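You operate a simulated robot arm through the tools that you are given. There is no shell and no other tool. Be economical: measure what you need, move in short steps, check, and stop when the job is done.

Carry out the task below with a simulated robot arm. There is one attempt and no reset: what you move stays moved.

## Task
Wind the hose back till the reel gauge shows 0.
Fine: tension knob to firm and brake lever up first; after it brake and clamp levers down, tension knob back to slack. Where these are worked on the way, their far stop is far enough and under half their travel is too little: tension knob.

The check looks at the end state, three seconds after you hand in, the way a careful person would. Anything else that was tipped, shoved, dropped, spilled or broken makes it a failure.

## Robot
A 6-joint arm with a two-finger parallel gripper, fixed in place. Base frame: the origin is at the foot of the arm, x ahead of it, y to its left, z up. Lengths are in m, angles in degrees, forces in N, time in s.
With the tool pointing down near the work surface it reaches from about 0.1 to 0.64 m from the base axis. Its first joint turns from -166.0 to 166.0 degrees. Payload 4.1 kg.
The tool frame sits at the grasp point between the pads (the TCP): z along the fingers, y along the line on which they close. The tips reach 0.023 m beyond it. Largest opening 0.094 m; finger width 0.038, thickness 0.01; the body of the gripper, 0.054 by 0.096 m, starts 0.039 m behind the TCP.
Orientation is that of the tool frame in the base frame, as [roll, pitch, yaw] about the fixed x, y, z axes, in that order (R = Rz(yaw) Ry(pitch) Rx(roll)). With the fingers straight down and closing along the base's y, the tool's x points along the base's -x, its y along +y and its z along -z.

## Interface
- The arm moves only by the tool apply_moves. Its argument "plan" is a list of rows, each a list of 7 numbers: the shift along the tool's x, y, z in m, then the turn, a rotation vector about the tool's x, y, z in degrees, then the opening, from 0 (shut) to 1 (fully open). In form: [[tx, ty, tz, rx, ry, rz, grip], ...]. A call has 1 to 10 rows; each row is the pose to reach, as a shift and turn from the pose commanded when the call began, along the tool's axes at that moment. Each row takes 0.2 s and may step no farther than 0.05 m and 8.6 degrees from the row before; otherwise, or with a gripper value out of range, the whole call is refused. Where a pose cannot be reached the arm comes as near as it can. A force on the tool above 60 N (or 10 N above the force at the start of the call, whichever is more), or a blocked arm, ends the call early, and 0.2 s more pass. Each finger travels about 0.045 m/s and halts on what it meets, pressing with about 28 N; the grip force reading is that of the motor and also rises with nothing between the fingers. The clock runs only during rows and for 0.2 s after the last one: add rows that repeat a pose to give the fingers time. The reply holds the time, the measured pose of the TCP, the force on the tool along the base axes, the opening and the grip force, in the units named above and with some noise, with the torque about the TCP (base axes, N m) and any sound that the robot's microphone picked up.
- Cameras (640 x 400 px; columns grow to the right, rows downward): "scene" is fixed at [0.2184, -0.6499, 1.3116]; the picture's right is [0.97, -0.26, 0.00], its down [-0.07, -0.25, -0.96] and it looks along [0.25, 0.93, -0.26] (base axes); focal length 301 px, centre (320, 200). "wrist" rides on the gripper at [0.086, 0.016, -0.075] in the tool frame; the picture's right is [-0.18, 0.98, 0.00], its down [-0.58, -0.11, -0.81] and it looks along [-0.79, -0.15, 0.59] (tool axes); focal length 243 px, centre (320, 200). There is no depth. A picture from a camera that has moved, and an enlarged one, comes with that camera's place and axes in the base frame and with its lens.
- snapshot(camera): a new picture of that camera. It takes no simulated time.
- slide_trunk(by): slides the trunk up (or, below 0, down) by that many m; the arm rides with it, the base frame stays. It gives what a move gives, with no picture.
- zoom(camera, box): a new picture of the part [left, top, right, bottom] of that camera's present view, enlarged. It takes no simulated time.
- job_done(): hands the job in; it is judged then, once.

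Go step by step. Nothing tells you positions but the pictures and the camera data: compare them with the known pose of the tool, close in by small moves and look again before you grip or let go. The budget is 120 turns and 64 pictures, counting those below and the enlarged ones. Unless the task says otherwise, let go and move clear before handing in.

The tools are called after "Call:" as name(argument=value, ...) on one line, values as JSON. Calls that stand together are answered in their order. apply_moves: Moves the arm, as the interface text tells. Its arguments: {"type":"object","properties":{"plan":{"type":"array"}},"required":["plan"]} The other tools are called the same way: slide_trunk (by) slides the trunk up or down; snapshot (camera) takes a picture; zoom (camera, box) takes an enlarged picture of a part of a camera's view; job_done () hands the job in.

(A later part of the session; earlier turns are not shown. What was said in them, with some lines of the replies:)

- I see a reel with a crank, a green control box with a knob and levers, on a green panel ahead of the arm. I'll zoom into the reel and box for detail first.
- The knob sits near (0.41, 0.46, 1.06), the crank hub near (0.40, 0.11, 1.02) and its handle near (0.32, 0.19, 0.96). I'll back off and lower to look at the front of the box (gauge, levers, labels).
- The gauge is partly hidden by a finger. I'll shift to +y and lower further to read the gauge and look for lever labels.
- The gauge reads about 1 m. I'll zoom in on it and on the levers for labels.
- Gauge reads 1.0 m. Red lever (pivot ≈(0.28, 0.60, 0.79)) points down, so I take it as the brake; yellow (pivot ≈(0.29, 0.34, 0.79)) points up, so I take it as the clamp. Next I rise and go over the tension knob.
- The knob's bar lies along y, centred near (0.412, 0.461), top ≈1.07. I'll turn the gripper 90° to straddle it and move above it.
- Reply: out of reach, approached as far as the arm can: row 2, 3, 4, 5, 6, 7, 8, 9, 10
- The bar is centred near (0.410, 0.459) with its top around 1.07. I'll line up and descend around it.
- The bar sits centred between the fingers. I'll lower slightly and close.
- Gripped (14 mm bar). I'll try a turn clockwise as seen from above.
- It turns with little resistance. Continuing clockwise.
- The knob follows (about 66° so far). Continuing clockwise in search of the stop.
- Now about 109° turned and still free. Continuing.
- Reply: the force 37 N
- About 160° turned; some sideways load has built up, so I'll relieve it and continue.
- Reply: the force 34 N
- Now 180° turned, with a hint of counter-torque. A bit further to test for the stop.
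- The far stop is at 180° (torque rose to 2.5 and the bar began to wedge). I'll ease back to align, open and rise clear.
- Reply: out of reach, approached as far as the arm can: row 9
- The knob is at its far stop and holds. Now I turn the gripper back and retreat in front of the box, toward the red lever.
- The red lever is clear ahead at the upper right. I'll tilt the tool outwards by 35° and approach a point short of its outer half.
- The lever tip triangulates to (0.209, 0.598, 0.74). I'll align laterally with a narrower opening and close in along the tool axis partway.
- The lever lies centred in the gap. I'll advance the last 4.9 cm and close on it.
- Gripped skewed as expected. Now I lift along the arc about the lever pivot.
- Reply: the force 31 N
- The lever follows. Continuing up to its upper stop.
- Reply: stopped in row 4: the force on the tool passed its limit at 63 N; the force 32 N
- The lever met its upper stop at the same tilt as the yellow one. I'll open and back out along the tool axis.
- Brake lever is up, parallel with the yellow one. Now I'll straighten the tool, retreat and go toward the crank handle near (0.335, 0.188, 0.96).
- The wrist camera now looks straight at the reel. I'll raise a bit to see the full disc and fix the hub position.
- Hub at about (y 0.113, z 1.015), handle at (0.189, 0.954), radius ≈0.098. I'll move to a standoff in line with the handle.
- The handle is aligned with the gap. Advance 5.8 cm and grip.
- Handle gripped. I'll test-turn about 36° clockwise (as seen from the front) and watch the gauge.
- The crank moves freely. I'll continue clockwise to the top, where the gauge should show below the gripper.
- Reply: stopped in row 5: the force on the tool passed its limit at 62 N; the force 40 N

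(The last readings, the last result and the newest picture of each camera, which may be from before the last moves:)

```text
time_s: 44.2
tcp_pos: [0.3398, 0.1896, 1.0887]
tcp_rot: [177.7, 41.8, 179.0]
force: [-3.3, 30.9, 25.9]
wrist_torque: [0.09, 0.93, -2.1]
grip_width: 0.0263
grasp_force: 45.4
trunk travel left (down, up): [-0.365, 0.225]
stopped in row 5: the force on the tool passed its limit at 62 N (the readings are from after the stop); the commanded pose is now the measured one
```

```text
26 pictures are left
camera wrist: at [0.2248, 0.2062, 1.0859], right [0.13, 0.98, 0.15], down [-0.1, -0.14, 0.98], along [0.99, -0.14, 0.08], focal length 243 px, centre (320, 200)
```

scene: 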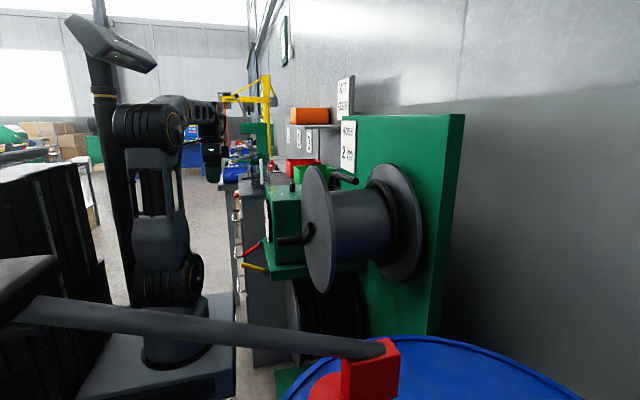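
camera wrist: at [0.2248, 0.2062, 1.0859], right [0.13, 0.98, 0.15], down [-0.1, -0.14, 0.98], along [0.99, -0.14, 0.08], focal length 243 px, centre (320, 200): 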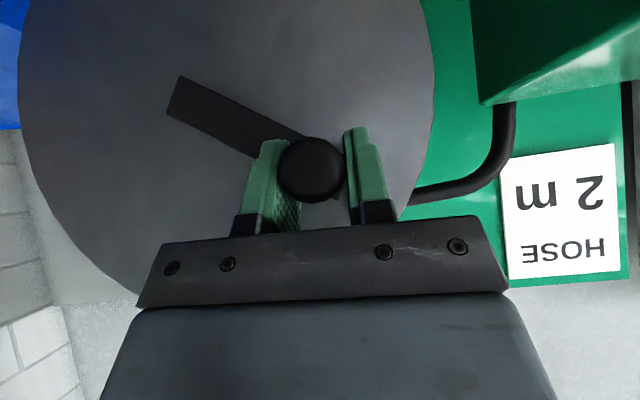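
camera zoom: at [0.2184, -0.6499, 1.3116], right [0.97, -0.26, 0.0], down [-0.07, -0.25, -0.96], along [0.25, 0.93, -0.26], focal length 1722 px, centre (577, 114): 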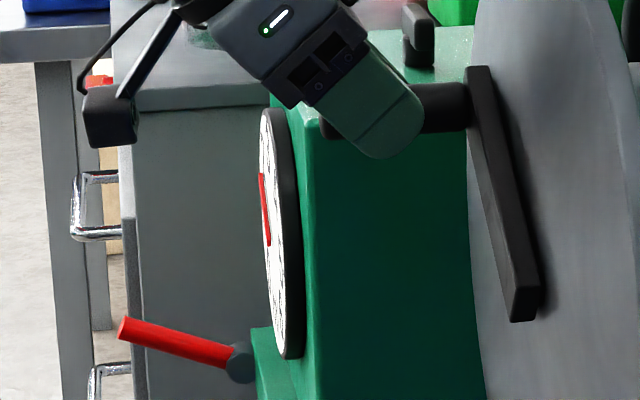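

Clockwise makes the pointer rise, so it pays out; the stop was only my circle cutting inside. The refined circle is centre (0.102, 1.018), radius 0.108. Now I turn the other way.

Call:
apply_moves(plan=[[0.0169, 0.0095, 0.019, 2.3, 1.1, 0, 0], [0.0287, 0.0154, 0.0323, 2.3, 1.1, 0, 0], [0.0411, 0.0182, 0.0462, 2.3, 1.1, 0, 0], [0.0537, 0.0176, 0.0602, 2.3, 1.1, 0, 0], [0.066, 0.0137, 0.074, 2.3, 1.1, 0, 0], [0.0777, 0.0068, 0.0869, 2.3, 1.1, 0, 0], [0.0885, -0.0031, 0.0988, 2.3, 1.1, 0, 0], [0.098, -0.0156, 0.1093, 2.3, 1.1, 0, 0], [0.1059, -0.0305, 0.1179, 2.3, 1.1, 0, 0], [0.1119, -0.047, 0.1244, 2.3, 1.1, 0, 0]])

Call:
snapshot(camera="wrist")

```text
time_s: 46.4
tcp_pos: [0.3388, 0.1462, 0.9188]
tcp_rot: [-178.7, 40.0, 179.5]
force: [-33.1, 4.7, -17.1]
wrist_torque: [0.04, -0.04, 2.3]
grip_width: 0.0259
grasp_force: 44.9
out of reach, approached as far as the arm can: row 10
trunk travel left (down, up): [-0.365, 0.225]
```

```text
25 pictures are left
camera wrist: at [0.2256, 0.1658, 0.9189], right [0.16, 0.98, 0.1], down [-0.07, -0.09, 0.99], along [0.98, -0.17, 0.06], focal length 243 px, centre (320, 200)
```

wrist: 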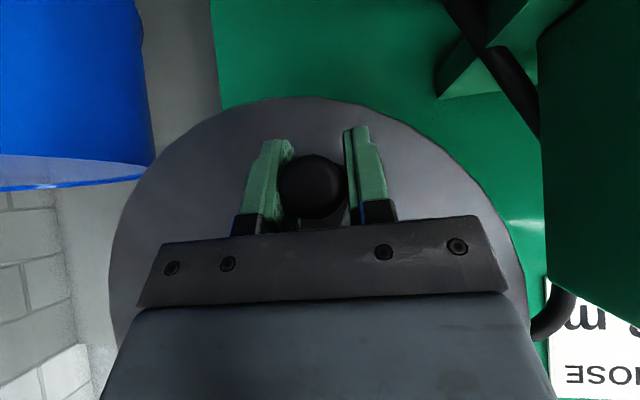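

The low side is near the arm's limit at this trunk height. I'll release, back off, lower the trunk, and read the gauge meanwhile.

Call:
apply_moves(plan=[[0, 0, 0, 0, 0, 0, 0.3], [0, 0, 0, 0, 0, 0, 0.6], [0, 0, 0, 0, 0, 0, 0.6], [0, 0, -0.04, 0, 0, 0, 0.6], [0, 0, -0.08, 0, 0, 0, 0.6], [0, 0, -0.12, 0, 0, 0, 0.6], [0, 0, -0.12, 0, 0, 0, 0.6]])

Call:
slide_trunk(by=-0.13)

Call:
snapshot(camera="wrist")

Call:
zoom(camera="scene", box=[250, 180, 300, 250])

```text
time_s: 48.0
tcp_pos: [0.2641, 0.1459, 1.0107]
tcp_rot: [-179.1, 40.2, 179.3]
force: [0.0, -0.8, -0.4]
wrist_torque: [0.0, -0.02, -0.02]
grip_width: 0.0566
grasp_force: 0.1
trunk travel left (down, up): [-0.365, 0.225]
```

```text
time_s: 49.6
tcp_pos: [0.2632, 0.1464, 0.8797]
tcp_rot: [-179.1, 40.2, 179.3]
force: [0.1, -0.5, 0.1]
wrist_torque: [0.0, 0.02, -0.01]
grip_width: 0.0567
grasp_force: 0.0
trunk travel left (down, up): [-0.235, 0.355]
```

```text
24 pictures are left
camera wrist: at [0.1507, 0.1658, 0.8807], right [0.16, 0.98, 0.11], down [-0.08, -0.1, 0.99], along [0.98, -0.17, 0.06], focal length 243 px, centre (320, 200)
```

wrist: 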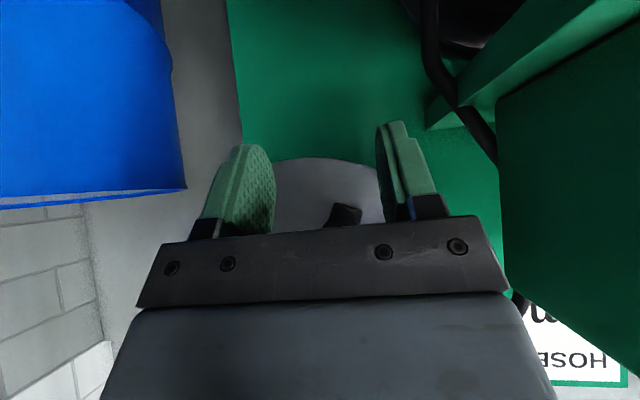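

```text
5.71 times, centred on (275, 215) of scene
camera zoom: at [0.2184, -0.6499, 1.3116], right [0.97, -0.26, 0.0], down [-0.07, -0.25, -0.96], along [0.25, 0.93, -0.26], focal length 1722 px, centre (577, 114)
```

zoom: 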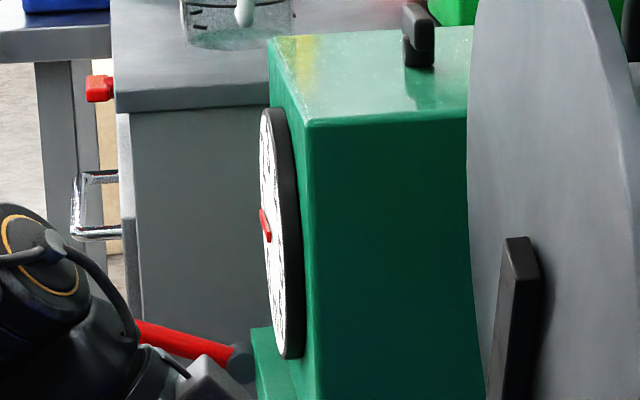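

The pointer has come back to about 1.0–1.1 m, so counter-clockwise winds in; roughly another half turn is needed. Regripping the handle with the lower trunk.

Call:
apply_moves(plan=[[-0.032, 0.001, -0.038, 0, 0, 0, 0.6], [-0.0645, 0.002, -0.0764, 0, 0, 0, 0.6], [-0.083, 0.002, -0.0425, 0, 0, 0, 0.6], [-0.083, 0.002, -0.01, 0, 0, 0, 0.6], [-0.083, 0.002, 0.0178, 0, 0, 0, 0.6], [-0.083, 0.002, 0.0178, 0, 0, 0, 0.3], [-0.083, 0.002, 0.0178, 0, 0, 0, 0], [-0.083, 0.002, 0.0178, 0, 0, 0, 0], [-0.083, 0.002, 0.0178, 0, 0, 0, 0]])

Call:
snapshot(camera="wrist")

```text
refused: row 2 steps farther than a row can; nothing moved
```

```text
22 pictures are left
camera wrist: at [0.1507, 0.1658, 0.8807], right [0.16, 0.98, 0.11], down [-0.08, -0.1, 0.99], along [0.98, -0.17, 0.06], focal length 243 px, centre (320, 200)
```

wrist: 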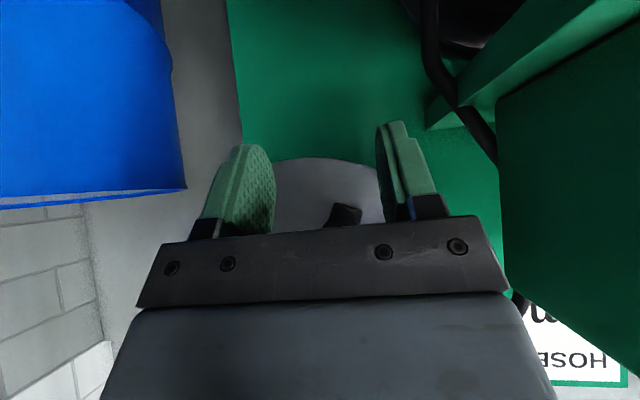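

Row 2 was a hair too long; I'll split it.

Call:
apply_moves(plan=[[-0.022, 0.001, -0.025, 0, 0, 0, 0.6], [-0.044, 0.002, -0.052, 0, 0, 0, 0.6], [-0.0645, 0.002, -0.0764, 0, 0, 0, 0.6], [-0.083, 0.002, -0.0425, 0, 0, 0, 0.6], [-0.083, 0.002, -0.01, 0, 0, 0, 0.6], [-0.083, 0.002, 0.0178, 0, 0, 0, 0.6], [-0.083, 0.002, 0.0178, 0, 0, 0, 0.3], [-0.083, 0.002, 0.0178, 0, 0, 0, 0], [-0.083, 0.002, 0.0178, 0, 0, 0, 0], [-0.083, 0.002, 0.0178, 0, 0, 0, 0]])

Call:
snapshot(camera="wrist")

```text
time_s: 51.8
tcp_pos: [0.3401, 0.1462, 0.9202]
tcp_rot: [-179.0, 40.2, 179.6]
force: [1.5, -4.9, -2.0]
wrist_torque: [0.32, -0.17, 2.41]
grip_width: 0.0259
grasp_force: 45.1
trunk travel left (down, up): [-0.235, 0.355]
```

```text
21 pictures are left
camera wrist: at [0.2258, 0.1655, 0.9214], right [0.16, 0.98, 0.11], down [-0.08, -0.09, 0.99], along [0.98, -0.17, 0.06], focal length 243 px, centre (320, 200)
```

wrist: 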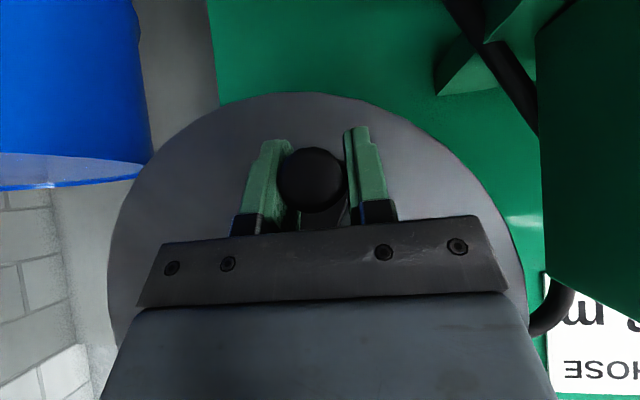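

Firmly gripped. Winding on counter-clockwise through the bottom, 100°.

Call:
apply_moves(plan=[[0.0041, -0.0176, 0.0053, 0, 0, 0, 0], [0.0061, -0.0361, 0.0082, 0, 0, 0, 0], [0.006, -0.0549, 0.0086, 0, 0, 0, 0], [0.0038, -0.0735, 0.0065, 0, 0, 0, 0], [-0.0005, -0.0912, 0.002, 0, 0, 0, 0], [-0.0066, -0.1076, -0.0048, 0, 0, 0, 0], [-0.0145, -0.1223, -0.0137, 0, 0, 0, 0], [-0.0239, -0.1346, -0.0246, 0, 0, 0, 0], [-0.0345, -0.1442, -0.0368, 0, 0, 0, 0], [-0.0458, -0.1508, -0.0501, 0, 0, 0, 0]])

Call:
zoom(camera="scene", box=[250, 180, 300, 250])

```text
time_s: 52.9
tcp_pos: [0.3278, 0.1281, 0.897]
tcp_rot: [-177.0, 36.5, -168.1]
force: [3.3, -4.1, 13.9]
wrist_torque: [0.15, 0.75, -0.86]
grip_width: 0.03
grasp_force: 45.1
trunk travel left (down, up): [-0.235, 0.355]
stopped in row 5: the arm was blocked; the commanded pose is now the measured one
```

```text
5.71 times, centred on (275, 215) of scene
camera zoom: at [0.2184, -0.6499, 1.3116], right [0.97, -0.26, 0.0], down [-0.07, -0.25, -0.96], along [0.25, 0.93, -0.26], focal length 1722 px, centre (577, 114)
```

zoom: 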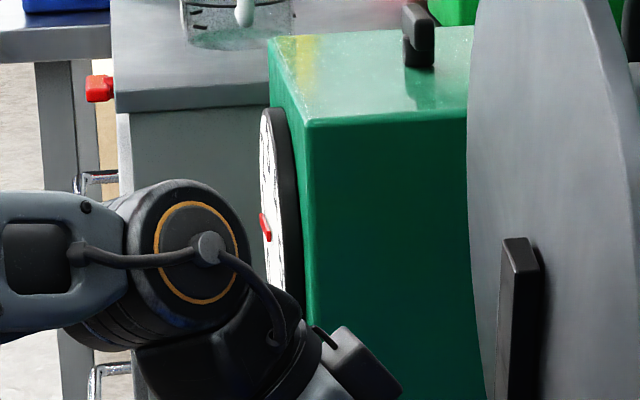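

The motion was blocked near the bottom and the gripper twisted a bit. Let me look at what's going on.

Call:
snapshot(camera="wrist")

Call:
snapshot(camera="scene")

```text
19 pictures are left
camera wrist: at [0.2134, 0.1244, 0.9026], right [-0.03, 1.0, 0.07], down [0.0, -0.07, 1.0], along [1.0, 0.03, 0.0], focal length 243 px, centre (320, 200)
```

wrist: 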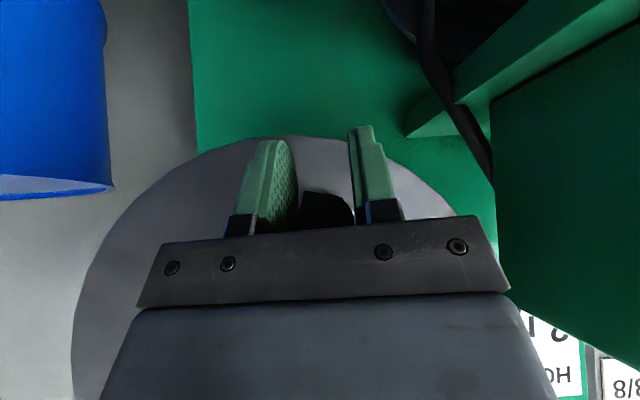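

```text
18 pictures are left
```

scene: 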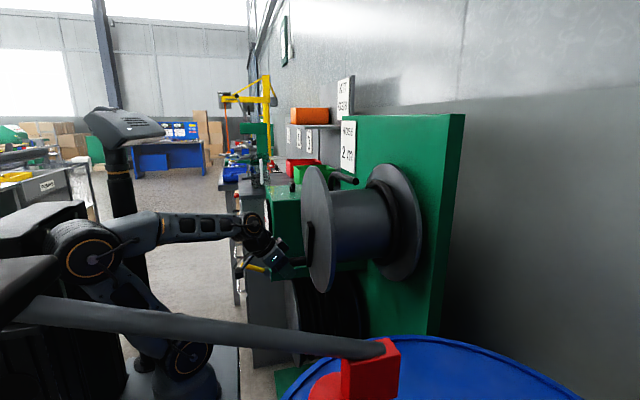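

The tool force stayed low, so an arm link (elbow folded backwards) was blocked rather than the crank. Let me check around the elbow before moving.

Call:
zoom(camera="scene", box=[0, 80, 300, 400])

```text
1.25 times, centred on (150, 240) of scene
camera zoom: at [0.2184, -0.6499, 1.3116], right [0.97, -0.26, 0.0], down [-0.07, -0.25, -0.96], along [0.25, 0.93, -0.26], focal length 377 px, centre (532, 150)
```

zoom: 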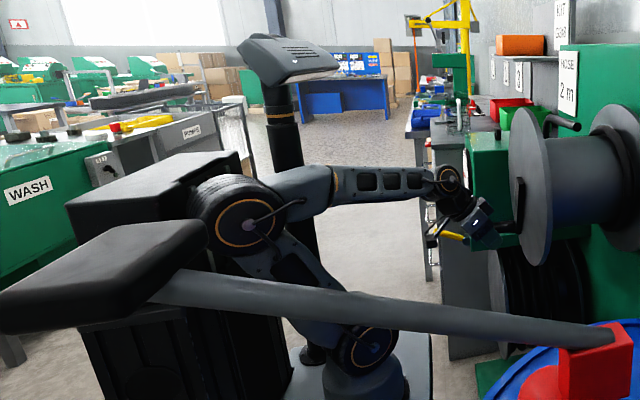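

The elbow folded back against the robot's own rack; nothing else appears moved. I'll loosen the fingers, steepen the tool around the handle (less tilt, so the wrist sits further forward) and square up the yaw.

Call:
apply_moves(plan=[[0, 0, 0, 0, 0, 0, 0.45], [0, 0, 0, 0, 0, 0, 0.5], [-0.004, 0, -0.001, 1.7, 6, 2.4, 0.5], [-0.008, 0, -0.002, 3.5, 12, 4.8, 0.5], [-0.012, 0, -0.003, 5.3, 18, 7.2, 0.5], [-0.012, 0, -0.003, 7, 24, 9.5, 0.5], [-0.012, 0, -0.003, 7, 24, 9.5, 0.5]])

Call:
snapshot(camera="wrist")

```text
time_s: 54.5
tcp_pos: [0.3354, 0.1276, 0.9052]
tcp_rot: [-175.2, 12.8, 179.4]
force: [-0.1, 0.1, -0.4]
wrist_torque: [-0.02, 0.01, -0.02]
grip_width: 0.047
grasp_force: 0.1
trunk travel left (down, up): [-0.235, 0.355]
```

```text
16 pictures are left
camera wrist: at [0.2351, 0.1512, 0.9562], right [0.21, 0.98, -0.04], down [0.38, -0.04, 0.92], along [0.9, -0.21, -0.38], focal length 243 px, centre (320, 200)
```

wrist: 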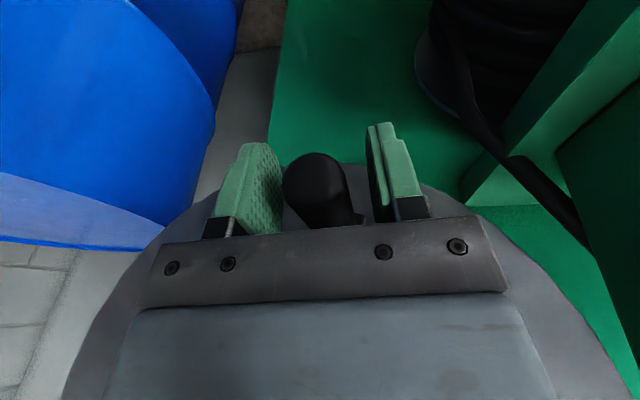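

Handle at (y 0.130, z 0.914), between the fingers. Level the roll, recentre and close.

Call:
apply_moves(plan=[[-0.0016, 0.002, -0.0068, -4.8, 0, 0, 0.5], [-0.0016, 0.002, -0.0068, -4.8, 0, 0, 0.2], [-0.0016, 0.002, -0.0068, -4.8, 0, 0, 0], [-0.0016, 0.002, -0.0068, -4.8, 0, 0, 0], [-0.0016, 0.002, -0.0068, -4.8, 0, 0, 0]])

```text
time_s: 55.7
tcp_pos: [0.3358, 0.1298, 0.9127]
tcp_rot: [-179.9, 13.1, 179.7]
force: [1.1, -3.1, 2.7]
wrist_torque: [0.01, 0.03, 1.91]
grip_width: 0.0257
grasp_force: 44.5
trunk travel left (down, up): [-0.235, 0.355]
```

Good grip. Continue winding counter-clockwise 60°.

Call:
apply_moves(plan=[[0.0007, -0.0186, 0.0032, 0, 0, 0, 0], [0.0007, -0.0374, 0.0032, 0, 0, 0, 0], [0, -0.056, 0, 0, 0, 0, 0], [-0.0015, -0.0736, -0.0062, 0, 0, 0, 0], [-0.0036, -0.0899, -0.0154, 0, 0, 0, 0], [-0.0063, -0.1044, -0.0272, 0, 0, 0, 0]])

Call:
zoom(camera="scene", box=[240, 180, 340, 280])

```text
time_s: 57.1
tcp_pos: [0.3357, 0.0249, 0.9394]
tcp_rot: [-179.8, 12.9, 179.6]
force: [3.0, 3.9, -3.8]
wrist_torque: [-0.29, 0.38, 1.61]
grip_width: 0.0258
grasp_force: 45.2
trunk travel left (down, up): [-0.235, 0.355]
```

```text
4.00 times, centred on (290, 230) of scene
camera zoom: at [0.2184, -0.6499, 1.3116], right [0.97, -0.26, 0.0], down [-0.07, -0.25, -0.96], along [0.25, 0.93, -0.26], focal length 1206 px, centre (440, 80)
```

zoom: 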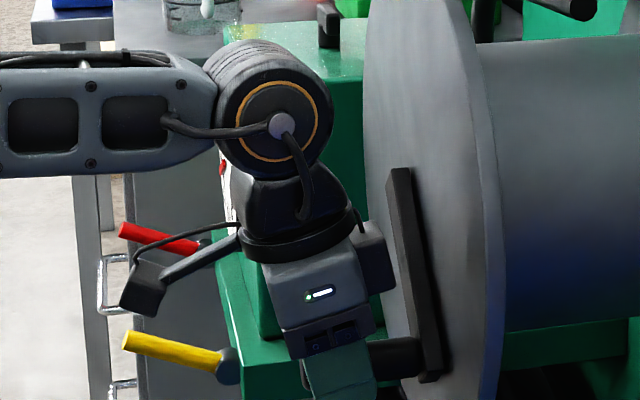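

Smooth, with low forces. Another 60°.

Call:
apply_moves(plan=[[-0.0033, -0.0121, -0.0141, 0, 0, 0, 0], [-0.0069, -0.0215, -0.03, 0, 0, 0, 0], [-0.0109, -0.0279, -0.0471, 0, 0, 0, 0], [-0.0151, -0.0312, -0.0653, 0, 0, 0, 0], [-0.0193, -0.0312, -0.0836, 0, 0, 0, 0], [-0.0235, -0.0279, -0.1017, 0, 0, 0, 0]])

Call:
zoom(camera="scene", box=[240, 180, 340, 280])

```text
time_s: 58.5
tcp_pos: [0.3365, -0.0097, 1.0415]
tcp_rot: [-179.7, 12.7, 179.2]
force: [0.7, -59.5, -28.2]
wrist_torque: [-1.92, -0.39, 0.84]
grip_width: 0.0258
grasp_force: 45.7
trunk travel left (down, up): [-0.235, 0.355]
```

```text
4.00 times, centred on (290, 230) of scene
camera zoom: at [0.2184, -0.6499, 1.3116], right [0.97, -0.26, 0.0], down [-0.07, -0.25, -0.96], along [0.25, 0.93, -0.26], focal length 1206 px, centre (440, 80)
```

zoom: 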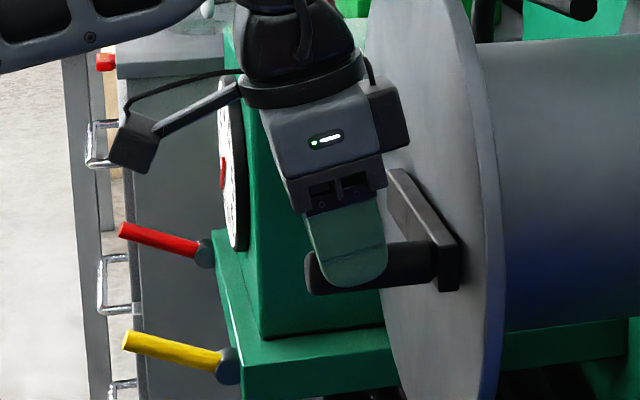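

Radial load built up: the true circle is slightly larger (centre ≈(0.0985, 1.018), radius 0.1105). Zoom on the gauge.

Call:
zoom(camera="scene", box=[285, 195, 310, 245])

Call:
snapshot(camera="wrist")

```text
8.00 times, centred on (298, 220) of scene
camera zoom: at [0.2184, -0.6499, 1.3116], right [0.97, -0.26, 0.0], down [-0.07, -0.25, -0.96], along [0.25, 0.93, -0.26], focal length 2411 px, centre (500, 40)
```

zoom: 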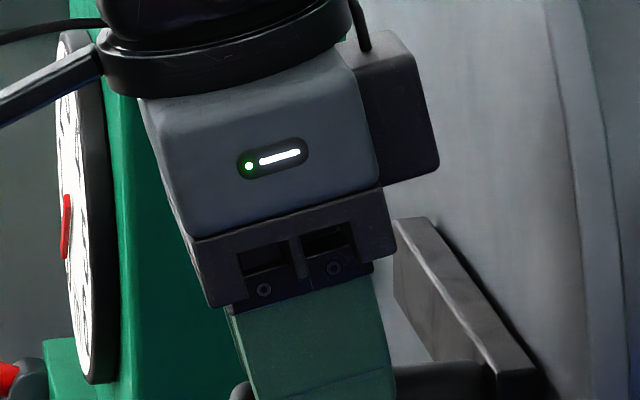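

```text
12 pictures are left
camera wrist: at [0.2357, 0.0089, 1.0951], right [0.19, 0.98, 0.03], down [0.39, -0.11, 0.92], along [0.9, -0.16, -0.4], focal length 243 px, centre (320, 200)
```

wrist: 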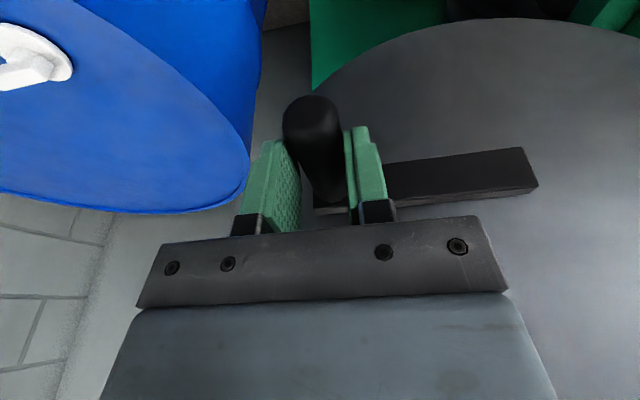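

The reading is now near 0.1. I'll release the handle, back out and view the gauge from the front for an exact reading.

Call:
apply_moves(plan=[[0, 0, 0, 0, 0, 0, 0.4], [0, 0, 0, 0, 0, 0, 0.6], [0, 0, 0, 0, 0, 0, 0.6], [-0.0099, 0, -0.0439, 0, 0, 0, 0.6], [0.0008, 0, -0.0873, 0, 0, 0, 0.6], [0.0387, 0, -0.101, 0, 0, 0, 0.6], [0.068, 0.03, -0.1076, 0, 0, 0, 0.6], [0.068, 0.075, -0.1076, 0, 0, 0, 0.6], [0.068, 0.12, -0.1076, 0, 0, 0, 0.6], [0.0875, 0.163, -0.112, 0, 0, 0, 0.6]])

Call:
apply_moves(plan=[[0.012, 0.04, 0.01, 0, 0, 0, 0.6], [0.024, 0.08, 0.02, 0, 0, 0, 0.8], [0.036, 0.12, 0.03, 0, 0, 0, 1], [0.048, 0.16, 0.04, 0, 0, 0, 1], [0.06, 0.2, 0.05, 0, 0, 0, 1], [0.07, 0.245, 0.06, 0, 0, 0, 1], [0.07, 0.265, 0.06, 0, 0, 0, 1]])

Call:
zoom(camera="wrist", box=[220, 0, 540, 240])

```text
time_s: 60.7
tcp_pos: [0.2259, 0.1629, 1.1324]
tcp_rot: [-180.0, 12.9, 179.5]
force: [-1.0, 0.8, -0.1]
wrist_torque: [0.03, 0.02, 0.01]
grip_width: 0.0564
grasp_force: 0.2
trunk travel left (down, up): [-0.235, 0.355]
```

```text
time_s: 62.3
tcp_pos: [0.1719, 0.4267, 1.0591]
tcp_rot: [-180.0, 13.0, 179.6]
force: [-0.1, -0.2, 0.6]
wrist_torque: [0.02, -0.01, 0.01]
grip_width: 0.0936
grasp_force: 0.2
trunk travel left (down, up): [-0.235, 0.355]
```

```text
1.67 times, centred on (380, 120) of wrist
camera zoom: at [0.0718, 0.4447, 1.1102], right [0.19, 0.98, 0.04], down [0.38, -0.11, 0.92], along [0.9, -0.16, -0.4], focal length 404 px, centre (220, 333)
```

zoom: 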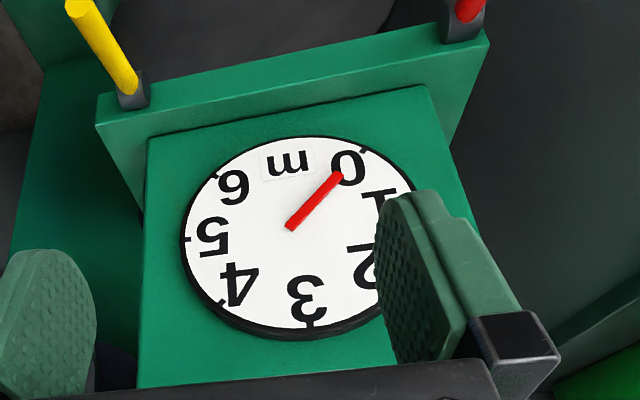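

The gauge reads about 0.12 — roughly 16° more of crank. I'll return to the handle on the far side.

Call:
apply_moves(plan=[[-0.012, -0.045, -0.01, 0, 0, 0, 0.8], [-0.024, -0.09, -0.02, 0, 0, 0, 0.6], [-0.036, -0.135, -0.03, 0, 0, 0, 0.6], [-0.048, -0.18, -0.04, 0, 0, 0, 0.6], [-0.06, -0.225, -0.05, 0, 0, 0, 0.6], [-0.07, -0.265, -0.06, 0, 0, 0, 0.6]])

Call:
apply_moves(plan=[[0, -0.045, 0, 0, 0, 0, 0.6], [-0.02, -0.09, 0.01, 0, 0, 0, 0.6], [-0.04, -0.135, 0.02, 0, 0, 0, 0.6], [-0.067, -0.169, 0.038, 0, 0, 0, 0.6], [-0.067, -0.169, 0.038, 0, 0, 0, 0.6]])

Call:
snapshot(camera="wrist")

```text
time_s: 63.7
tcp_pos: [0.2254, 0.1609, 1.1332]
tcp_rot: [-180.0, 13.1, 179.6]
force: [-0.3, 0.6, 1.0]
wrist_torque: [0.02, -0.01, 0.02]
grip_width: 0.0566
grasp_force: 0.0
trunk travel left (down, up): [-0.235, 0.355]
```

```text
refused: row 2 steps farther than a row can; nothing moved
```

```text
10 pictures are left
camera wrist: at [0.1242, 0.1784, 1.1864], right [0.19, 0.98, 0.04], down [0.38, -0.11, 0.92], along [0.9, -0.16, -0.4], focal length 243 px, centre (320, 200)
```

wrist: 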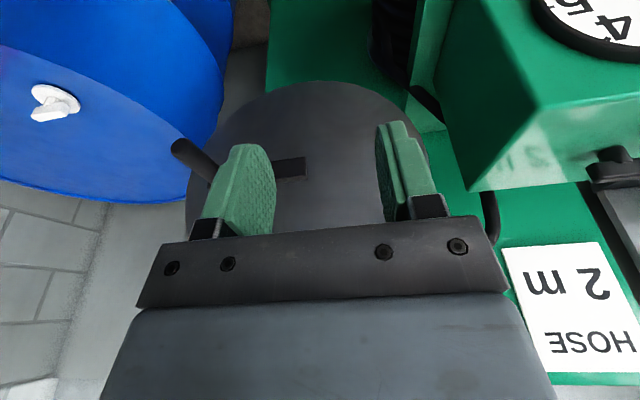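

The handle is where I left it, (y −0.006, z 1.022). Approach in smaller steps from above and grip.

Call:
apply_moves(plan=[[0, -0.042, 0, 0, 0, 0, 0.6], [-0.0195, -0.084, 0.0045, 0, 0, 0, 0.6], [-0.039, -0.126, 0.009, 0, 0, 0, 0.6], [-0.0708, -0.15, 0.0267, 0, 0, 0, 0.6], [-0.1003, -0.168, 0.0541, 0, 0, 0, 0.6], [-0.0913, -0.168, 0.0931, 0, 0, 0, 0.6], [-0.0825, -0.168, 0.1311, 0, 0, 0, 0.6], [-0.0825, -0.168, 0.1311, 0, 0, 0, 0.3], [-0.0825, -0.168, 0.1311, 0, 0, 0, 0], [-0.0825, -0.168, 0.1311, 0, 0, 0, 0]])

Call:
apply_moves(plan=[[0, 0, 0, 0, 0, 0, 0]])

```text
time_s: 65.9
tcp_pos: [0.3341, -0.0108, 1.0237]
tcp_rot: [-179.9, 13.0, 179.5]
force: [-0.6, -12.4, -5.5]
wrist_torque: [-0.16, -0.78, 1.25]
grip_width: 0.026
grasp_force: 44.8
trunk travel left (down, up): [-0.235, 0.355]
```

```text
time_s: 66.3
tcp_pos: [0.3351, -0.0099, 1.0247]
tcp_rot: [-179.9, 13.0, 179.4]
force: [-1.0, -15.2, -9.1]
wrist_torque: [-0.12, -0.94, 1.47]
grip_width: 0.0259
grasp_force: 44.4
trunk travel left (down, up): [-0.235, 0.355]
```

Gripped. Now turn the remaining ~16° (about 3 cm upward).

Call:
apply_moves(plan=[[-0.0022, -0.002, -0.0094, 0, 0, 0, 0], [-0.0044, -0.001, -0.0189, 0, 0, 0, 0], [-0.0066, 0.0015, -0.0283, 0, 0, 0, 0]])

Call:
zoom(camera="wrist", box=[160, 20, 560, 240])

```text
time_s: 67.1
tcp_pos: [0.3332, -0.0018, 1.0562]
tcp_rot: [179.9, 13.4, 179.7]
force: [0.1, 0.7, 0.1]
wrist_torque: [-0.05, -0.01, -0.05]
grip_width: 0.0001
grasp_force: 42.4
trunk travel left (down, up): [-0.235, 0.355]
```

```text
1.60 times, centred on (360, 130) of wrist
camera zoom: at [0.2323, 0.0155, 1.1086], right [0.18, 0.98, 0.04], down [0.38, -0.11, 0.92], along [0.91, -0.15, -0.39], focal length 388 px, centre (256, 312)
```

zoom: 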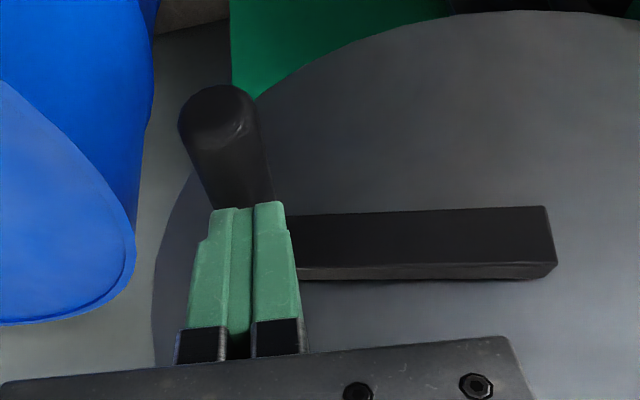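

The handle slipped out against resistance. Recomputing the gauge geometry, its pointer was at −44.4° with the 0 tick at −45°: it was at 0 against its stop, and the slip pushed the crank back a few degrees. I'll regrip, bring it gently back to the stop and release properly.

Call:
apply_moves(plan=[[-0.0068, 0, -0.0292, 0, 0, 0, 0.3], [-0.0068, 0, -0.0292, 0, 0, 0, 0.6], [-0.0068, -0.004, -0.0292, 0, 0, 0, 0.6], [-0.0068, -0.007, -0.0292, 0, 0, 0, 0.6], [0.0023, -0.007, 0.0097, 0, 0, 0, 0.6], [0.0109, -0.007, 0.0468, 0, 0, 0, 0.6], [0.0109, -0.007, 0.0468, 0, 0, 0, 0.2], [0.0109, -0.007, 0.0468, 0, 0, 0, 0], [0.0109, -0.007, 0.0468, 0, 0, 0, 0], [0.0109, -0.007, 0.0468, 0, 0, 0, 0]])

Call:
apply_moves(plan=[[-0.0011, 0, -0.0049, 0, 0, 0, 0], [-0.0023, 0, -0.0097, 0, 0, 0, 0], [-0.0034, 0, -0.0146, 0, 0, 0, 0]])

```text
time_s: 69.3
tcp_pos: [0.3324, -0.0087, 1.0061]
tcp_rot: [180.0, 13.0, 179.7]
force: [-0.2, 39.2, 0.2]
wrist_torque: [-0.21, -0.09, 1.99]
grip_width: 0.0254
grasp_force: 44.9
trunk travel left (down, up): [-0.235, 0.355]
```

```text
time_s: 70.1
tcp_pos: [0.3322, -0.0108, 1.0189]
tcp_rot: [-179.9, 12.6, 179.6]
force: [-9.3, 26.2, -27.6]
wrist_torque: [-0.08, -0.68, 1.83]
grip_width: 0.026
grasp_force: 45.3
trunk travel left (down, up): [-0.235, 0.355]
```

Resistance is building near the stop. A little further, then hold.

Call:
apply_moves(plan=[[-0.0011, 0, -0.0049, 0, 0, 0, 0], [-0.0014, 0, -0.006, 0, 0, 0, 0]])

Call:
zoom(camera="wrist", box=[160, 20, 560, 240])

```text
time_s: 70.7
tcp_pos: [0.3347, -0.0088, 1.025]
tcp_rot: [180.0, 12.6, 179.6]
force: [-2.8, 21.6, -34.0]
wrist_torque: [0.01, 0.33, 1.7]
grip_width: 0.0264
grasp_force: 45.1
trunk travel left (down, up): [-0.235, 0.355]
```

```text
1.60 times, centred on (360, 130) of wrist
camera zoom: at [0.2339, 0.0078, 1.0776], right [0.19, 0.98, 0.04], down [0.39, -0.11, 0.91], along [0.9, -0.16, -0.4], focal length 388 px, centre (256, 312)
```

zoom: 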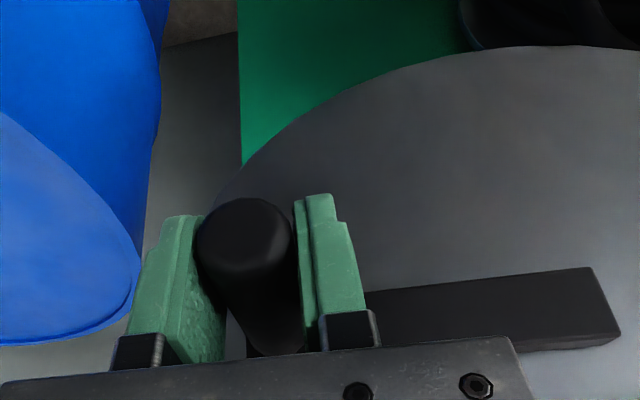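

The handle is back at z 1.021 with firm resistance, the stop. Release and return to view the gauge.

Call:
apply_moves(plan=[[0.0007, 0, 0.003, 0, 0, 0, 0.4], [0.0007, 0, 0.003, 0, 0, 0, 0.6], [0.0007, 0, 0.003, 0, 0, 0, 0.6], [-0.0099, 0, -0.0439, 0, 0, 0, 0.6], [0.0008, 0, -0.0873, 0, 0, 0, 0.6], [0.0387, 0, -0.101, 0, 0, 0, 0.6], [0.068, 0.03, -0.1076, 0, 0, 0, 0.6], [0.068, 0.075, -0.1076, 0, 0, 0, 0.6], [0.068, 0.12, -0.1076, 0, 0, 0, 0.6], [0.0875, 0.163, -0.112, 0, 0, 0, 0.6]])

Call:
apply_moves(plan=[[0.012, 0.04, 0.01, 0, 0, 0, 0.6], [0.024, 0.08, 0.02, 0, 0, 0, 0.8], [0.036, 0.12, 0.03, 0, 0, 0, 1], [0.048, 0.16, 0.04, 0, 0, 0, 1], [0.06, 0.2, 0.05, 0, 0, 0, 1], [0.07, 0.245, 0.06, 0, 0, 0, 1], [0.07, 0.275, 0.05, 0, 0, 0, 1], [0.07, 0.28, 0.04, 0, 0, 0, 1]])

Call:
zoom(camera="wrist", box=[240, 0, 480, 150])

```text
time_s: 72.9
tcp_pos: [0.2253, 0.1533, 1.1155]
tcp_rot: [-179.9, 13.2, 179.4]
force: [0.0, 0.5, -1.1]
wrist_torque: [0.01, -0.01, 0.0]
grip_width: 0.0566
grasp_force: 0.1
trunk travel left (down, up): [-0.235, 0.355]
```

```text
time_s: 74.7
tcp_pos: [0.1688, 0.4328, 1.0604]
tcp_rot: [-179.9, 13.0, 179.5]
force: [-0.2, 0.6, 0.0]
wrist_torque: [0.01, -0.01, 0.03]
grip_width: 0.094
grasp_force: 0.2
trunk travel left (down, up): [-0.235, 0.355]
```

```text
2.67 times, centred on (360, 75) of wrist
camera zoom: at [0.0672, 0.4509, 1.112], right [0.19, 0.98, 0.04], down [0.38, -0.11, 0.92], along [0.9, -0.16, -0.4], focal length 647 px, centre (213, 533)
```

zoom: 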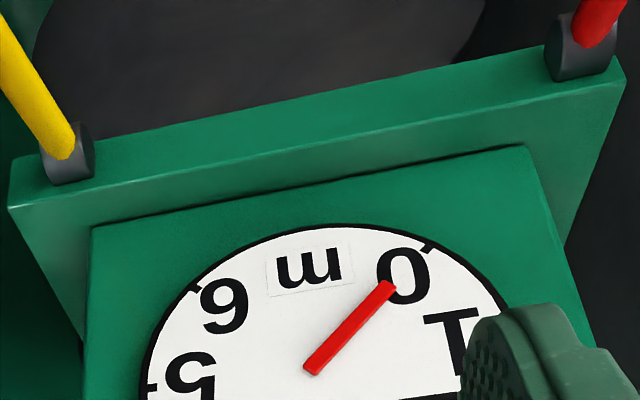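

Pointer computes to −44.2° with the 0 tick at −45°: the gauge shows 0. Next the brake lever (red) goes down; I return to the pose from which I last released it.

Call:
apply_moves(plan=[[-0.002, 0.021, 0.032, -6.6, 2.6, 0.74, 0.8], [-0.004, 0.042, 0.064, -13.2, 5.2, 1.5, 0.6], [-0.006, 0.063, 0.096, -19.8, 7.8, 2.2, 0.5], [-0.008, 0.085, 0.128, -26.4, 10.4, 3, 0.5], [-0.01, 0.106, 0.16, -33, 13, 3.7, 0.5], [-0.01, 0.106, 0.16, -33, 13, 3.7, 0.5]])

Call:
snapshot(camera="wrist")

```text
time_s: 76.1
tcp_pos: [0.2149, 0.5372, 0.9064]
tcp_rot: [147.0, -0.3, 179.7]
force: [0.1, -0.1, 0.3]
wrist_torque: [-0.01, -0.01, -0.01]
grip_width: 0.0469
grasp_force: 0.0
trunk travel left (down, up): [-0.235, 0.355]
```

```text
6 pictures are left
camera wrist: at [0.1294, 0.5111, 0.9772], right [0.19, 0.82, 0.54], down [0.58, -0.54, 0.61], along [0.79, 0.19, -0.58], focal length 243 px, centre (320, 200)
```

wrist: 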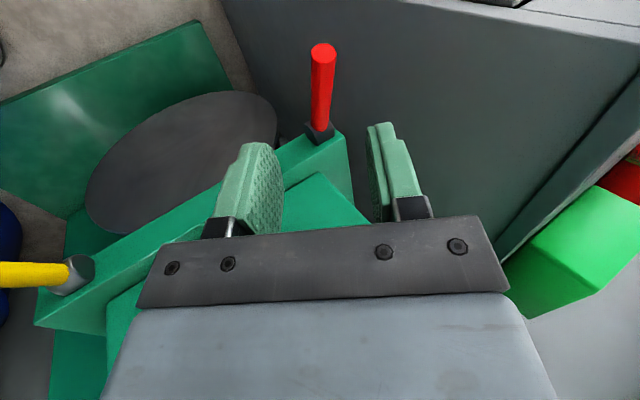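

Same view as when I released it. Advance 10 cm along the tool, close, then swing the lever down.

Call:
apply_moves(plan=[[0, 0.001, 0.04, 0, 0, 0, 0.5], [0, 0.002, 0.08, 0, 0, 0, 0.5], [0, 0.003, 0.102, 0, 0, 0, 0.5], [0, 0.003, 0.102, 0, 0, 0, 0.2], [0, 0.003, 0.102, 0, 0, 0, 0], [0, 0.003, 0.102, 0, 0, 0, 0], [0, 0.003, 0.102, 0, 0, 0, 0]])

Call:
apply_moves(plan=[[0.003, -0.0052, 0.008, 0, 0, 0, 0], [0.005, -0.0104, 0.0159, 0, 0, 0, 0], [0.006, -0.021, 0.0323, 0, 0, 0, 0], [0.0015, -0.0314, 0.0484, 0, 0, 0, 0], [-0.004, -0.0379, 0.0583, 0, 0, 0, 0], [-0.009, -0.042, 0.0646, 0, 0, 0, 0]])

```text
time_s: 77.7
tcp_pos: [0.2149, 0.5937, 0.822]
tcp_rot: [147.1, -0.5, 179.5]
force: [-3.7, -13.8, -6.7]
wrist_torque: [-0.78, 0.61, -1.48]
grip_width: 0.024
grasp_force: 44.8
trunk travel left (down, up): [-0.235, 0.355]
```

```text
time_s: 79.1
tcp_pos: [0.2195, 0.5984, 0.7478]
tcp_rot: [146.6, 0.0, 180.0]
force: [-27.9, 30.2, 19.7]
wrist_torque: [-0.08, -2.32, 0.77]
grip_width: 0.0267
grasp_force: 45.3
trunk travel left (down, up): [-0.235, 0.355]
```

The red lever is at its lower stop again (same pose as at first grip). Open, back out and move toward the yellow lever.

Call:
apply_moves(plan=[[0, 0, 0, 0, 0, 0, 0.3], [0, 0, 0, 0, 0, 0, 0.5], [0, 0, 0, 0, 0, 0, 0.5], [0, 0, -0.04, 0, 0, 0, 0.5], [0, 0, -0.08, 0, 0, 0, 0.5], [0, 0, -0.12, 0, 0, 0, 0.5], [0, -0.026, -0.161, 7, 0, 0, 0.5], [0, -0.048, -0.1995, 14, 0, 0, 0.3], [0, -0.08, -0.2325, 21, 0, 0, 0], [0, -0.1126, -0.256, 28, 0, 0, 0]])

Call:
apply_moves(plan=[[0, 0, 0, 5, 0, 0, 0], [0, 0, 0, 5, 0, 0, 0]])

Call:
snapshot(camera="wrist")

```text
time_s: 81.3
tcp_pos: [0.2201, 0.3586, 0.898]
tcp_rot: [175.1, -0.3, 179.6]
force: [0.6, 0.0, 0.3]
wrist_torque: [0.0, 0.01, 0.04]
grip_width: 0.0004
grasp_force: 24.3
trunk travel left (down, up): [-0.235, 0.355]
```

```text
time_s: 81.9
tcp_pos: [0.2219, 0.3596, 0.8986]
tcp_rot: [-180.0, -0.2, 179.7]
force: [-1.0, 0.5, 0.3]
wrist_torque: [-0.01, 0.02, -0.02]
grip_width: 0.0
grasp_force: 28.4
trunk travel left (down, up): [-0.235, 0.355]
```

```text
5 pictures are left
camera wrist: at [0.136, 0.3771, 0.973], right [0.19, 0.98, 0.0], down [0.59, -0.11, 0.8], along [0.79, -0.15, -0.6], focal length 243 px, centre (320, 200)
```

wrist: 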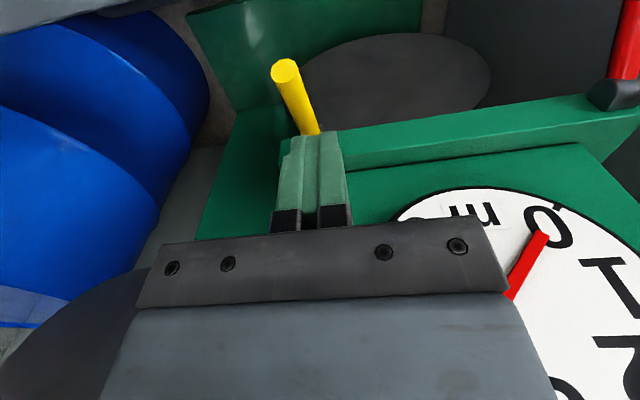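

The yellow lever is at y 0.344. I'll align and press it down with shut fingers, slowly, until its stop.

Call:
apply_moves(plan=[[0.003, -0.0156, 0.0, 0, 0, 0, 0], [0.003, -0.0156, 0.04, 0, 0, 0, 0], [0.003, -0.0156, 0.06, 0, 0, 0, 0], [0.003, -0.0156, 0.075, 0, 0, 0, 0], [0.003, -0.0156, 0.09, 0, 0, 0, 0], [0.003, -0.0156, 0.102, 0, 0, 0, 0], [0.003, -0.0156, 0.11, 0, 0, 0, 0], [0.003, -0.0156, 0.117, 0, 0, 0, 0], [0.003, -0.0156, 0.122, 0, 0, 0, 0]])

```text
time_s: 83.9
tcp_pos: [0.2186, 0.346, 0.7792]
tcp_rot: [179.7, -0.2, 179.7]
force: [-5.7, 1.9, 23.4]
wrist_torque: [-0.03, -0.33, 0.0]
grip_width: 0.0
grasp_force: 27.8
trunk travel left (down, up): [-0.235, 0.355]
```

Pressing with 23 N; a little further to find the stop.

Call:
apply_moves(plan=[[0, 0, 0.004, 0, 0, 0, 0], [0, 0, 0.008, 0, 0, 0, 0], [0, 0, 0.012, 0, 0, 0, 0], [0, 0, 0.016, 0, 0, 0, 0]])

```text
time_s: 84.4
tcp_pos: [0.2176, 0.3463, 0.7794]
tcp_rot: [178.9, 0.0, 179.7]
force: [-17.7, -8.2, 30.4]
wrist_torque: [-0.32, -0.17, -0.27]
grip_width: 0.0001
grasp_force: 27.5
trunk travel left (down, up): [-0.235, 0.355]
stopped in row 2: the force on the tool passed its limit at 65 N (the readings are from after the stop); the commanded pose is now the measured one
```

The yellow lever is hard on its lower stop. Rise clear, lift the trunk, and check both levers in the scene.

Call:
apply_moves(plan=[[0, 0, -0.04, 0, 0, 0, 0], [0.01, 0, -0.08, 0, 0, 0, 0.5], [0.01, 0, -0.12, 0, 0, 0, 1], [0.01, 0, -0.14, 0, 0, 0, 1]])

Call:
slide_trunk(by=0.25)

Call:
zoom(camera="scene", box=[230, 170, 330, 280])

```text
time_s: 85.4
tcp_pos: [0.2121, 0.3438, 0.9169]
tcp_rot: [179.4, 0.1, 179.7]
force: [0.7, 0.0, -0.2]
wrist_torque: [0.04, -0.02, -0.01]
grip_width: 0.0676
grasp_force: 0.0
trunk travel left (down, up): [-0.235, 0.355]
```

```text
time_s: 88.0
tcp_pos: [0.2123, 0.3454, 1.1659]
tcp_rot: [179.3, 0.0, 179.7]
force: [-0.4, 0.2, 0.1]
wrist_torque: [-0.01, -0.04, 0.04]
grip_width: 0.094
grasp_force: 0.0
trunk travel left (down, up): [-0.485, 0.105]
```

```text
3.64 times, centred on (280, 225) of scene
camera zoom: at [0.2184, -0.6499, 1.3116], right [0.97, -0.26, 0.0], down [-0.07, -0.25, -0.96], along [0.25, 0.93, -0.26], focal length 1096 px, centre (466, 109)
```

zoom: 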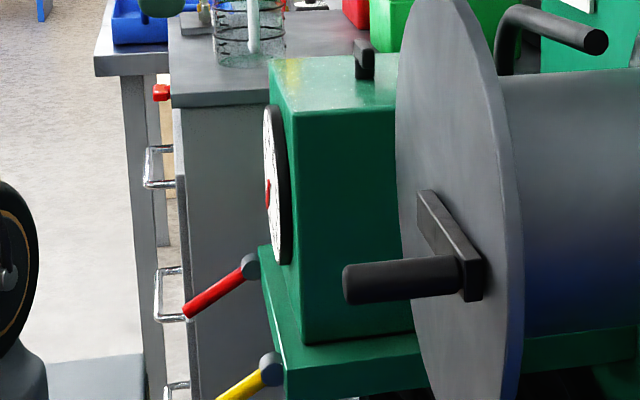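

Both levers are down. Now over the knob, turning the gripper to yaw 90° as when I released it.

Call:
apply_moves(plan=[[-0.025, 0.0145, 0, 0, 0, 8.5, 1], [-0.05, 0.029, 0, 0, 0, 17, 1], [-0.075, 0.0435, 0, 0, 0, 25.5, 1], [-0.1, 0.058, 0, 0, 0, 34, 1], [-0.125, 0.0725, 0, 0, 0, 42.5, 1], [-0.15, 0.087, 0, 0, 0, 51, 1], [-0.175, 0.1015, 0, 0, 0, 59.5, 1], [-0.198, 0.115, 0, 0, 0, 68, 1], [-0.198, 0.115, 0, 0, 0, 76.5, 1], [-0.198, 0.115, 0, 0, 0, 85, 1]])

Call:
apply_moves(plan=[[0, 0, 0.02, 0, 0, 4.7, 1], [0, 0, 0.04, 0, 0, 4.7, 1], [0, 0, 0.04, 0, 0, 4.7, 1]])

Call:
snapshot(camera="wrist")

```text
time_s: 90.2
tcp_pos: [0.4117, 0.4576, 1.1691]
tcp_rot: [179.9, -0.6, 94.4]
force: [-0.7, 0.3, 0.6]
wrist_torque: [0.02, -0.03, 0.01]
grip_width: 0.0939
grasp_force: 0.1
trunk travel left (down, up): [-0.485, 0.105]
```

```text
time_s: 91.0
tcp_pos: [0.4096, 0.4589, 1.1289]
tcp_rot: [180.0, -0.8, 89.9]
force: [-0.1, 0.2, 0.3]
wrist_torque: [0.0, -0.01, 0.0]
grip_width: 0.0939
grasp_force: 0.0
trunk travel left (down, up): [-0.485, 0.105]
```

```text
3 pictures are left
camera wrist: at [0.4255, 0.5446, 1.2026], right [0.98, -0.19, 0.0], down [-0.11, -0.59, 0.8], along [-0.15, -0.79, -0.6], focal length 243 px, centre (320, 200)
```

wrist: 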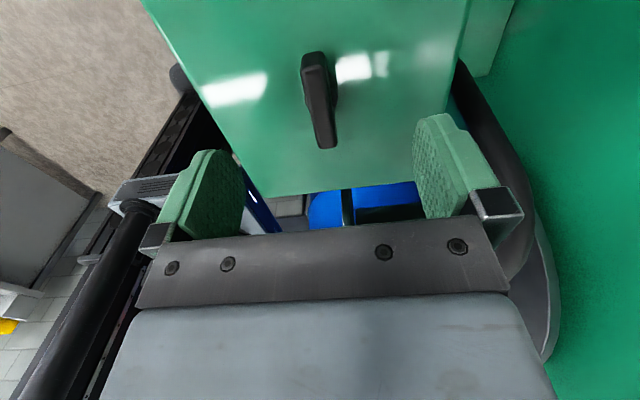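

Knob centred below. Descend and grip.

Call:
apply_moves(plan=[[0.002, 0, 0.03, 0, 0, 0, 1], [0.002, 0, 0.055, 0, 0, 0, 1], [0.002, 0, 0.064, 0, 0, 0, 1], [0.002, 0, 0.064, 0, 0, 0, 0.5], [0.002, 0, 0.064, 0, 0, 0, 0], [0.002, 0, 0.064, 0, 0, 0, 0], [0.002, 0, 0.064, 0, 0, 0, 0], [0.002, 0, 0.064, 0, 0, 0, 0], [0.002, 0, 0.064, 0, 0, 0, 0]])

Call:
apply_moves(plan=[[0, 0, 0, 0, 0, -8, 0], [0, 0, 0, 0, 0, -16, 0], [0, 0, 0, 0, 0, -24, 0], [0, 0, 0, 0, 0, -32, 0], [0, 0, 0, 0, 0, -40, 0]])

```text
time_s: 93.0
tcp_pos: [0.4107, 0.4613, 1.0636]
tcp_rot: [180.0, -0.7, 90.0]
force: [-3.5, -0.6, -1.9]
wrist_torque: [0.03, -0.15, -0.01]
grip_width: 0.0139
grasp_force: 44.8
trunk travel left (down, up): [-0.485, 0.105]
```

```text
time_s: 94.2
tcp_pos: [0.409, 0.4605, 1.0646]
tcp_rot: [179.7, -0.5, 130.1]
force: [-14.5, -8.6, -6.9]
wrist_torque: [0.68, 1.6, -0.08]
grip_width: 0.0141
grasp_force: 44.8
trunk travel left (down, up): [-0.485, 0.105]
```

Turning freely. Continue counter-clockwise with a small offset correction.

Call:
apply_moves(plan=[[0, -0.0018, 0, 0, 0, -8, 0], [0, -0.0018, 0, 0, 0, -16, 0], [0, -0.0018, 0, 0, 0, -24, 0], [0, -0.0018, 0, 0, 0, -32, 0], [0, -0.0018, 0, 0, 0, -40, 0], [0, -0.0018, 0, 0, 0, -48, 0], [0, -0.0018, 0, 0, 0, -56, 0]])

```text
time_s: 95.8
tcp_pos: [0.409, 0.4605, 1.0648]
tcp_rot: [179.5, 0.0, -173.9]
force: [-13.3, -12.6, -10.4]
wrist_torque: [-0.93, 1.01, -0.03]
grip_width: 0.014
grasp_force: 45.1
trunk travel left (down, up): [-0.485, 0.105]
```

About 96° back. Continue.

Call:
apply_moves(plan=[[0.001, -0.001, 0, 0, 0, -8, 0], [0.001, -0.001, 0, 0, 0, -16, 0], [0.001, -0.001, 0, 0, 0, -24, 0], [0.001, -0.001, 0, 0, 0, -32, 0], [0.001, -0.001, 0, 0, 0, -40, 0], [0.001, -0.001, 0, 0, 0, -48, 0], [0.001, -0.001, 0, 0, 0, -56, 0], [0.001, -0.001, 0, 0, 0, -64, 0], [0.001, -0.001, 0, 0, 0, -72, 0], [0.001, -0.001, 0, 0, 0, -80, 0]])

```text
time_s: 98.0
tcp_pos: [0.41, 0.4589, 1.064]
tcp_rot: [-180.0, 0.7, -94.0]
force: [3.4, -8.5, -5.9]
wrist_torque: [-1.23, -0.07, 0.0]
grip_width: 0.0139
grasp_force: 44.9
trunk travel left (down, up): [-0.485, 0.105]
```

Nearly back; turn the last few degrees until the slack stop is felt.

Call:
apply_moves(plan=[[0, 0, 0, 0, 0, -4, 0], [0, 0, 0, 0, 0, -8, 0], [0, 0, 0, 0, 0, -12, 0]])

```text
time_s: 98.8
tcp_pos: [0.4099, 0.4596, 1.0642]
tcp_rot: [-179.9, 0.8, -82.1]
force: [6.7, -2.9, -2.1]
wrist_torque: [0.41, 0.03, -2.15]
grip_width: 0.0181
grasp_force: 44.7
trunk travel left (down, up): [-0.485, 0.105]
```

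The stop is reached (counter-torque, bar wedging). Ease back into line, open and rise clear.

Call:
apply_moves(plan=[[0, 0, 0, 0, 0, 4, 0], [0, 0, 0, 0, 0, 7.5, 0], [0, 0, 0, 0, 0, 7.5, 0.5], [0, 0, 0, 0, 0, 7.5, 1], [0, 0, 0, 0, 0, 7.5, 1], [0, 0, 0, 0, 0, 7.5, 1], [0, 0, -0.04, 0, 0, 7.5, 1], [0, 0, -0.08, 0, 0, 7.5, 1], [0, 0, -0.105, 0, 0, 7.5, 1]])

Call:
zoom(camera="scene", box=[230, 150, 350, 270])

```text
time_s: 100.8
tcp_pos: [0.4098, 0.4588, 1.1718]
tcp_rot: [-180.0, 0.7, -89.6]
force: [0.2, 0.0, 0.7]
wrist_torque: [0.02, 0.0, -0.02]
grip_width: 0.094
grasp_force: 0.1
trunk travel left (down, up): [-0.485, 0.105]
```

```text
3.33 times, centred on (290, 210) of scene
camera zoom: at [0.2184, -0.6499, 1.3116], right [0.97, -0.26, 0.0], down [-0.07, -0.25, -0.96], along [0.25, 0.93, -0.26], focal length 1005 px, centre (420, 167)
```

zoom: 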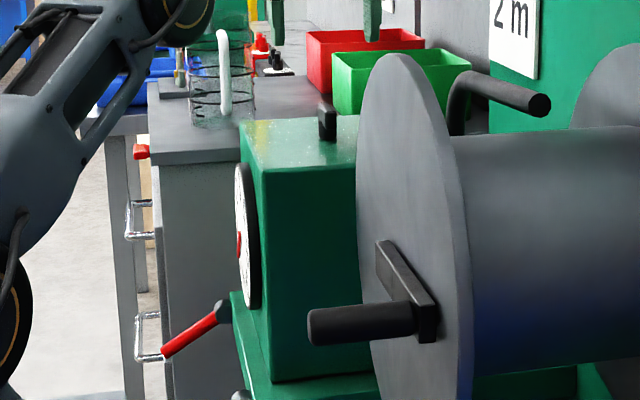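

Knob back at slack, both levers down, crank and gauge unchanged. I'll move the arm clear in front of the box.

Call:
apply_moves(plan=[[0, 0.04, 0, 0, 0, 0, 1], [0, 0.08, 0, 0, 0, 0, 1], [0, 0.12, 0, 0, 0, 0, 1], [0, 0.16, 0, 0, 0, 0, 1], [0, 0.2, 0, 0, 0, 0, 1], [0, 0.22, 0, 0, 0, 0, 1]])

Call:
zoom(camera="scene", box=[240, 190, 290, 290])

```text
time_s: 102.2
tcp_pos: [0.1876, 0.4577, 1.1716]
tcp_rot: [-180.0, 0.7, -89.7]
force: [-0.3, 0.1, 0.4]
wrist_torque: [0.02, -0.02, 0.04]
grip_width: 0.094
grasp_force: 0.0
trunk travel left (down, up): [-0.485, 0.105]
```

```text
4.00 times, centred on (265, 240) of scene
camera zoom: at [0.2184, -0.6499, 1.3116], right [0.97, -0.26, 0.0], down [-0.07, -0.25, -0.96], along [0.25, 0.93, -0.26], focal length 1206 px, centre (540, 40)
```

zoom: 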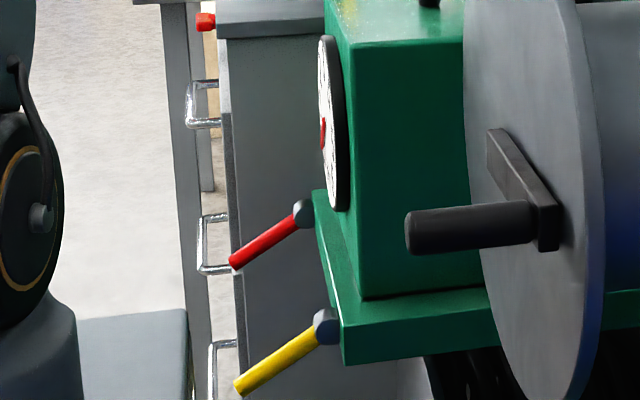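

Both levers are fully down, the gauge pointer is at the 0 mark, the knob is back at slack and the arm is clear. Handing in.

Call:
job_done()

```text
The job is handed in.
```

The hose is wound back and the gauge pointer reads 0 to within about 0.02 m. The brake and clamp levers are down, the tension knob is back at its slack stop, and the arm is clear.

- **Levers:** I saw no labels on them. I took red as the brake, because it started down, and yellow as the clamp.
- **Winding:** I first turned the crank the wrong way for a short stretch, which paid out some hose. I then wound it back until the crank met firm resistance.
- **Arm contact:** The arm was blocked once while winding, probably by its elbow touching the black rack behind it. I saw nothing there moved.
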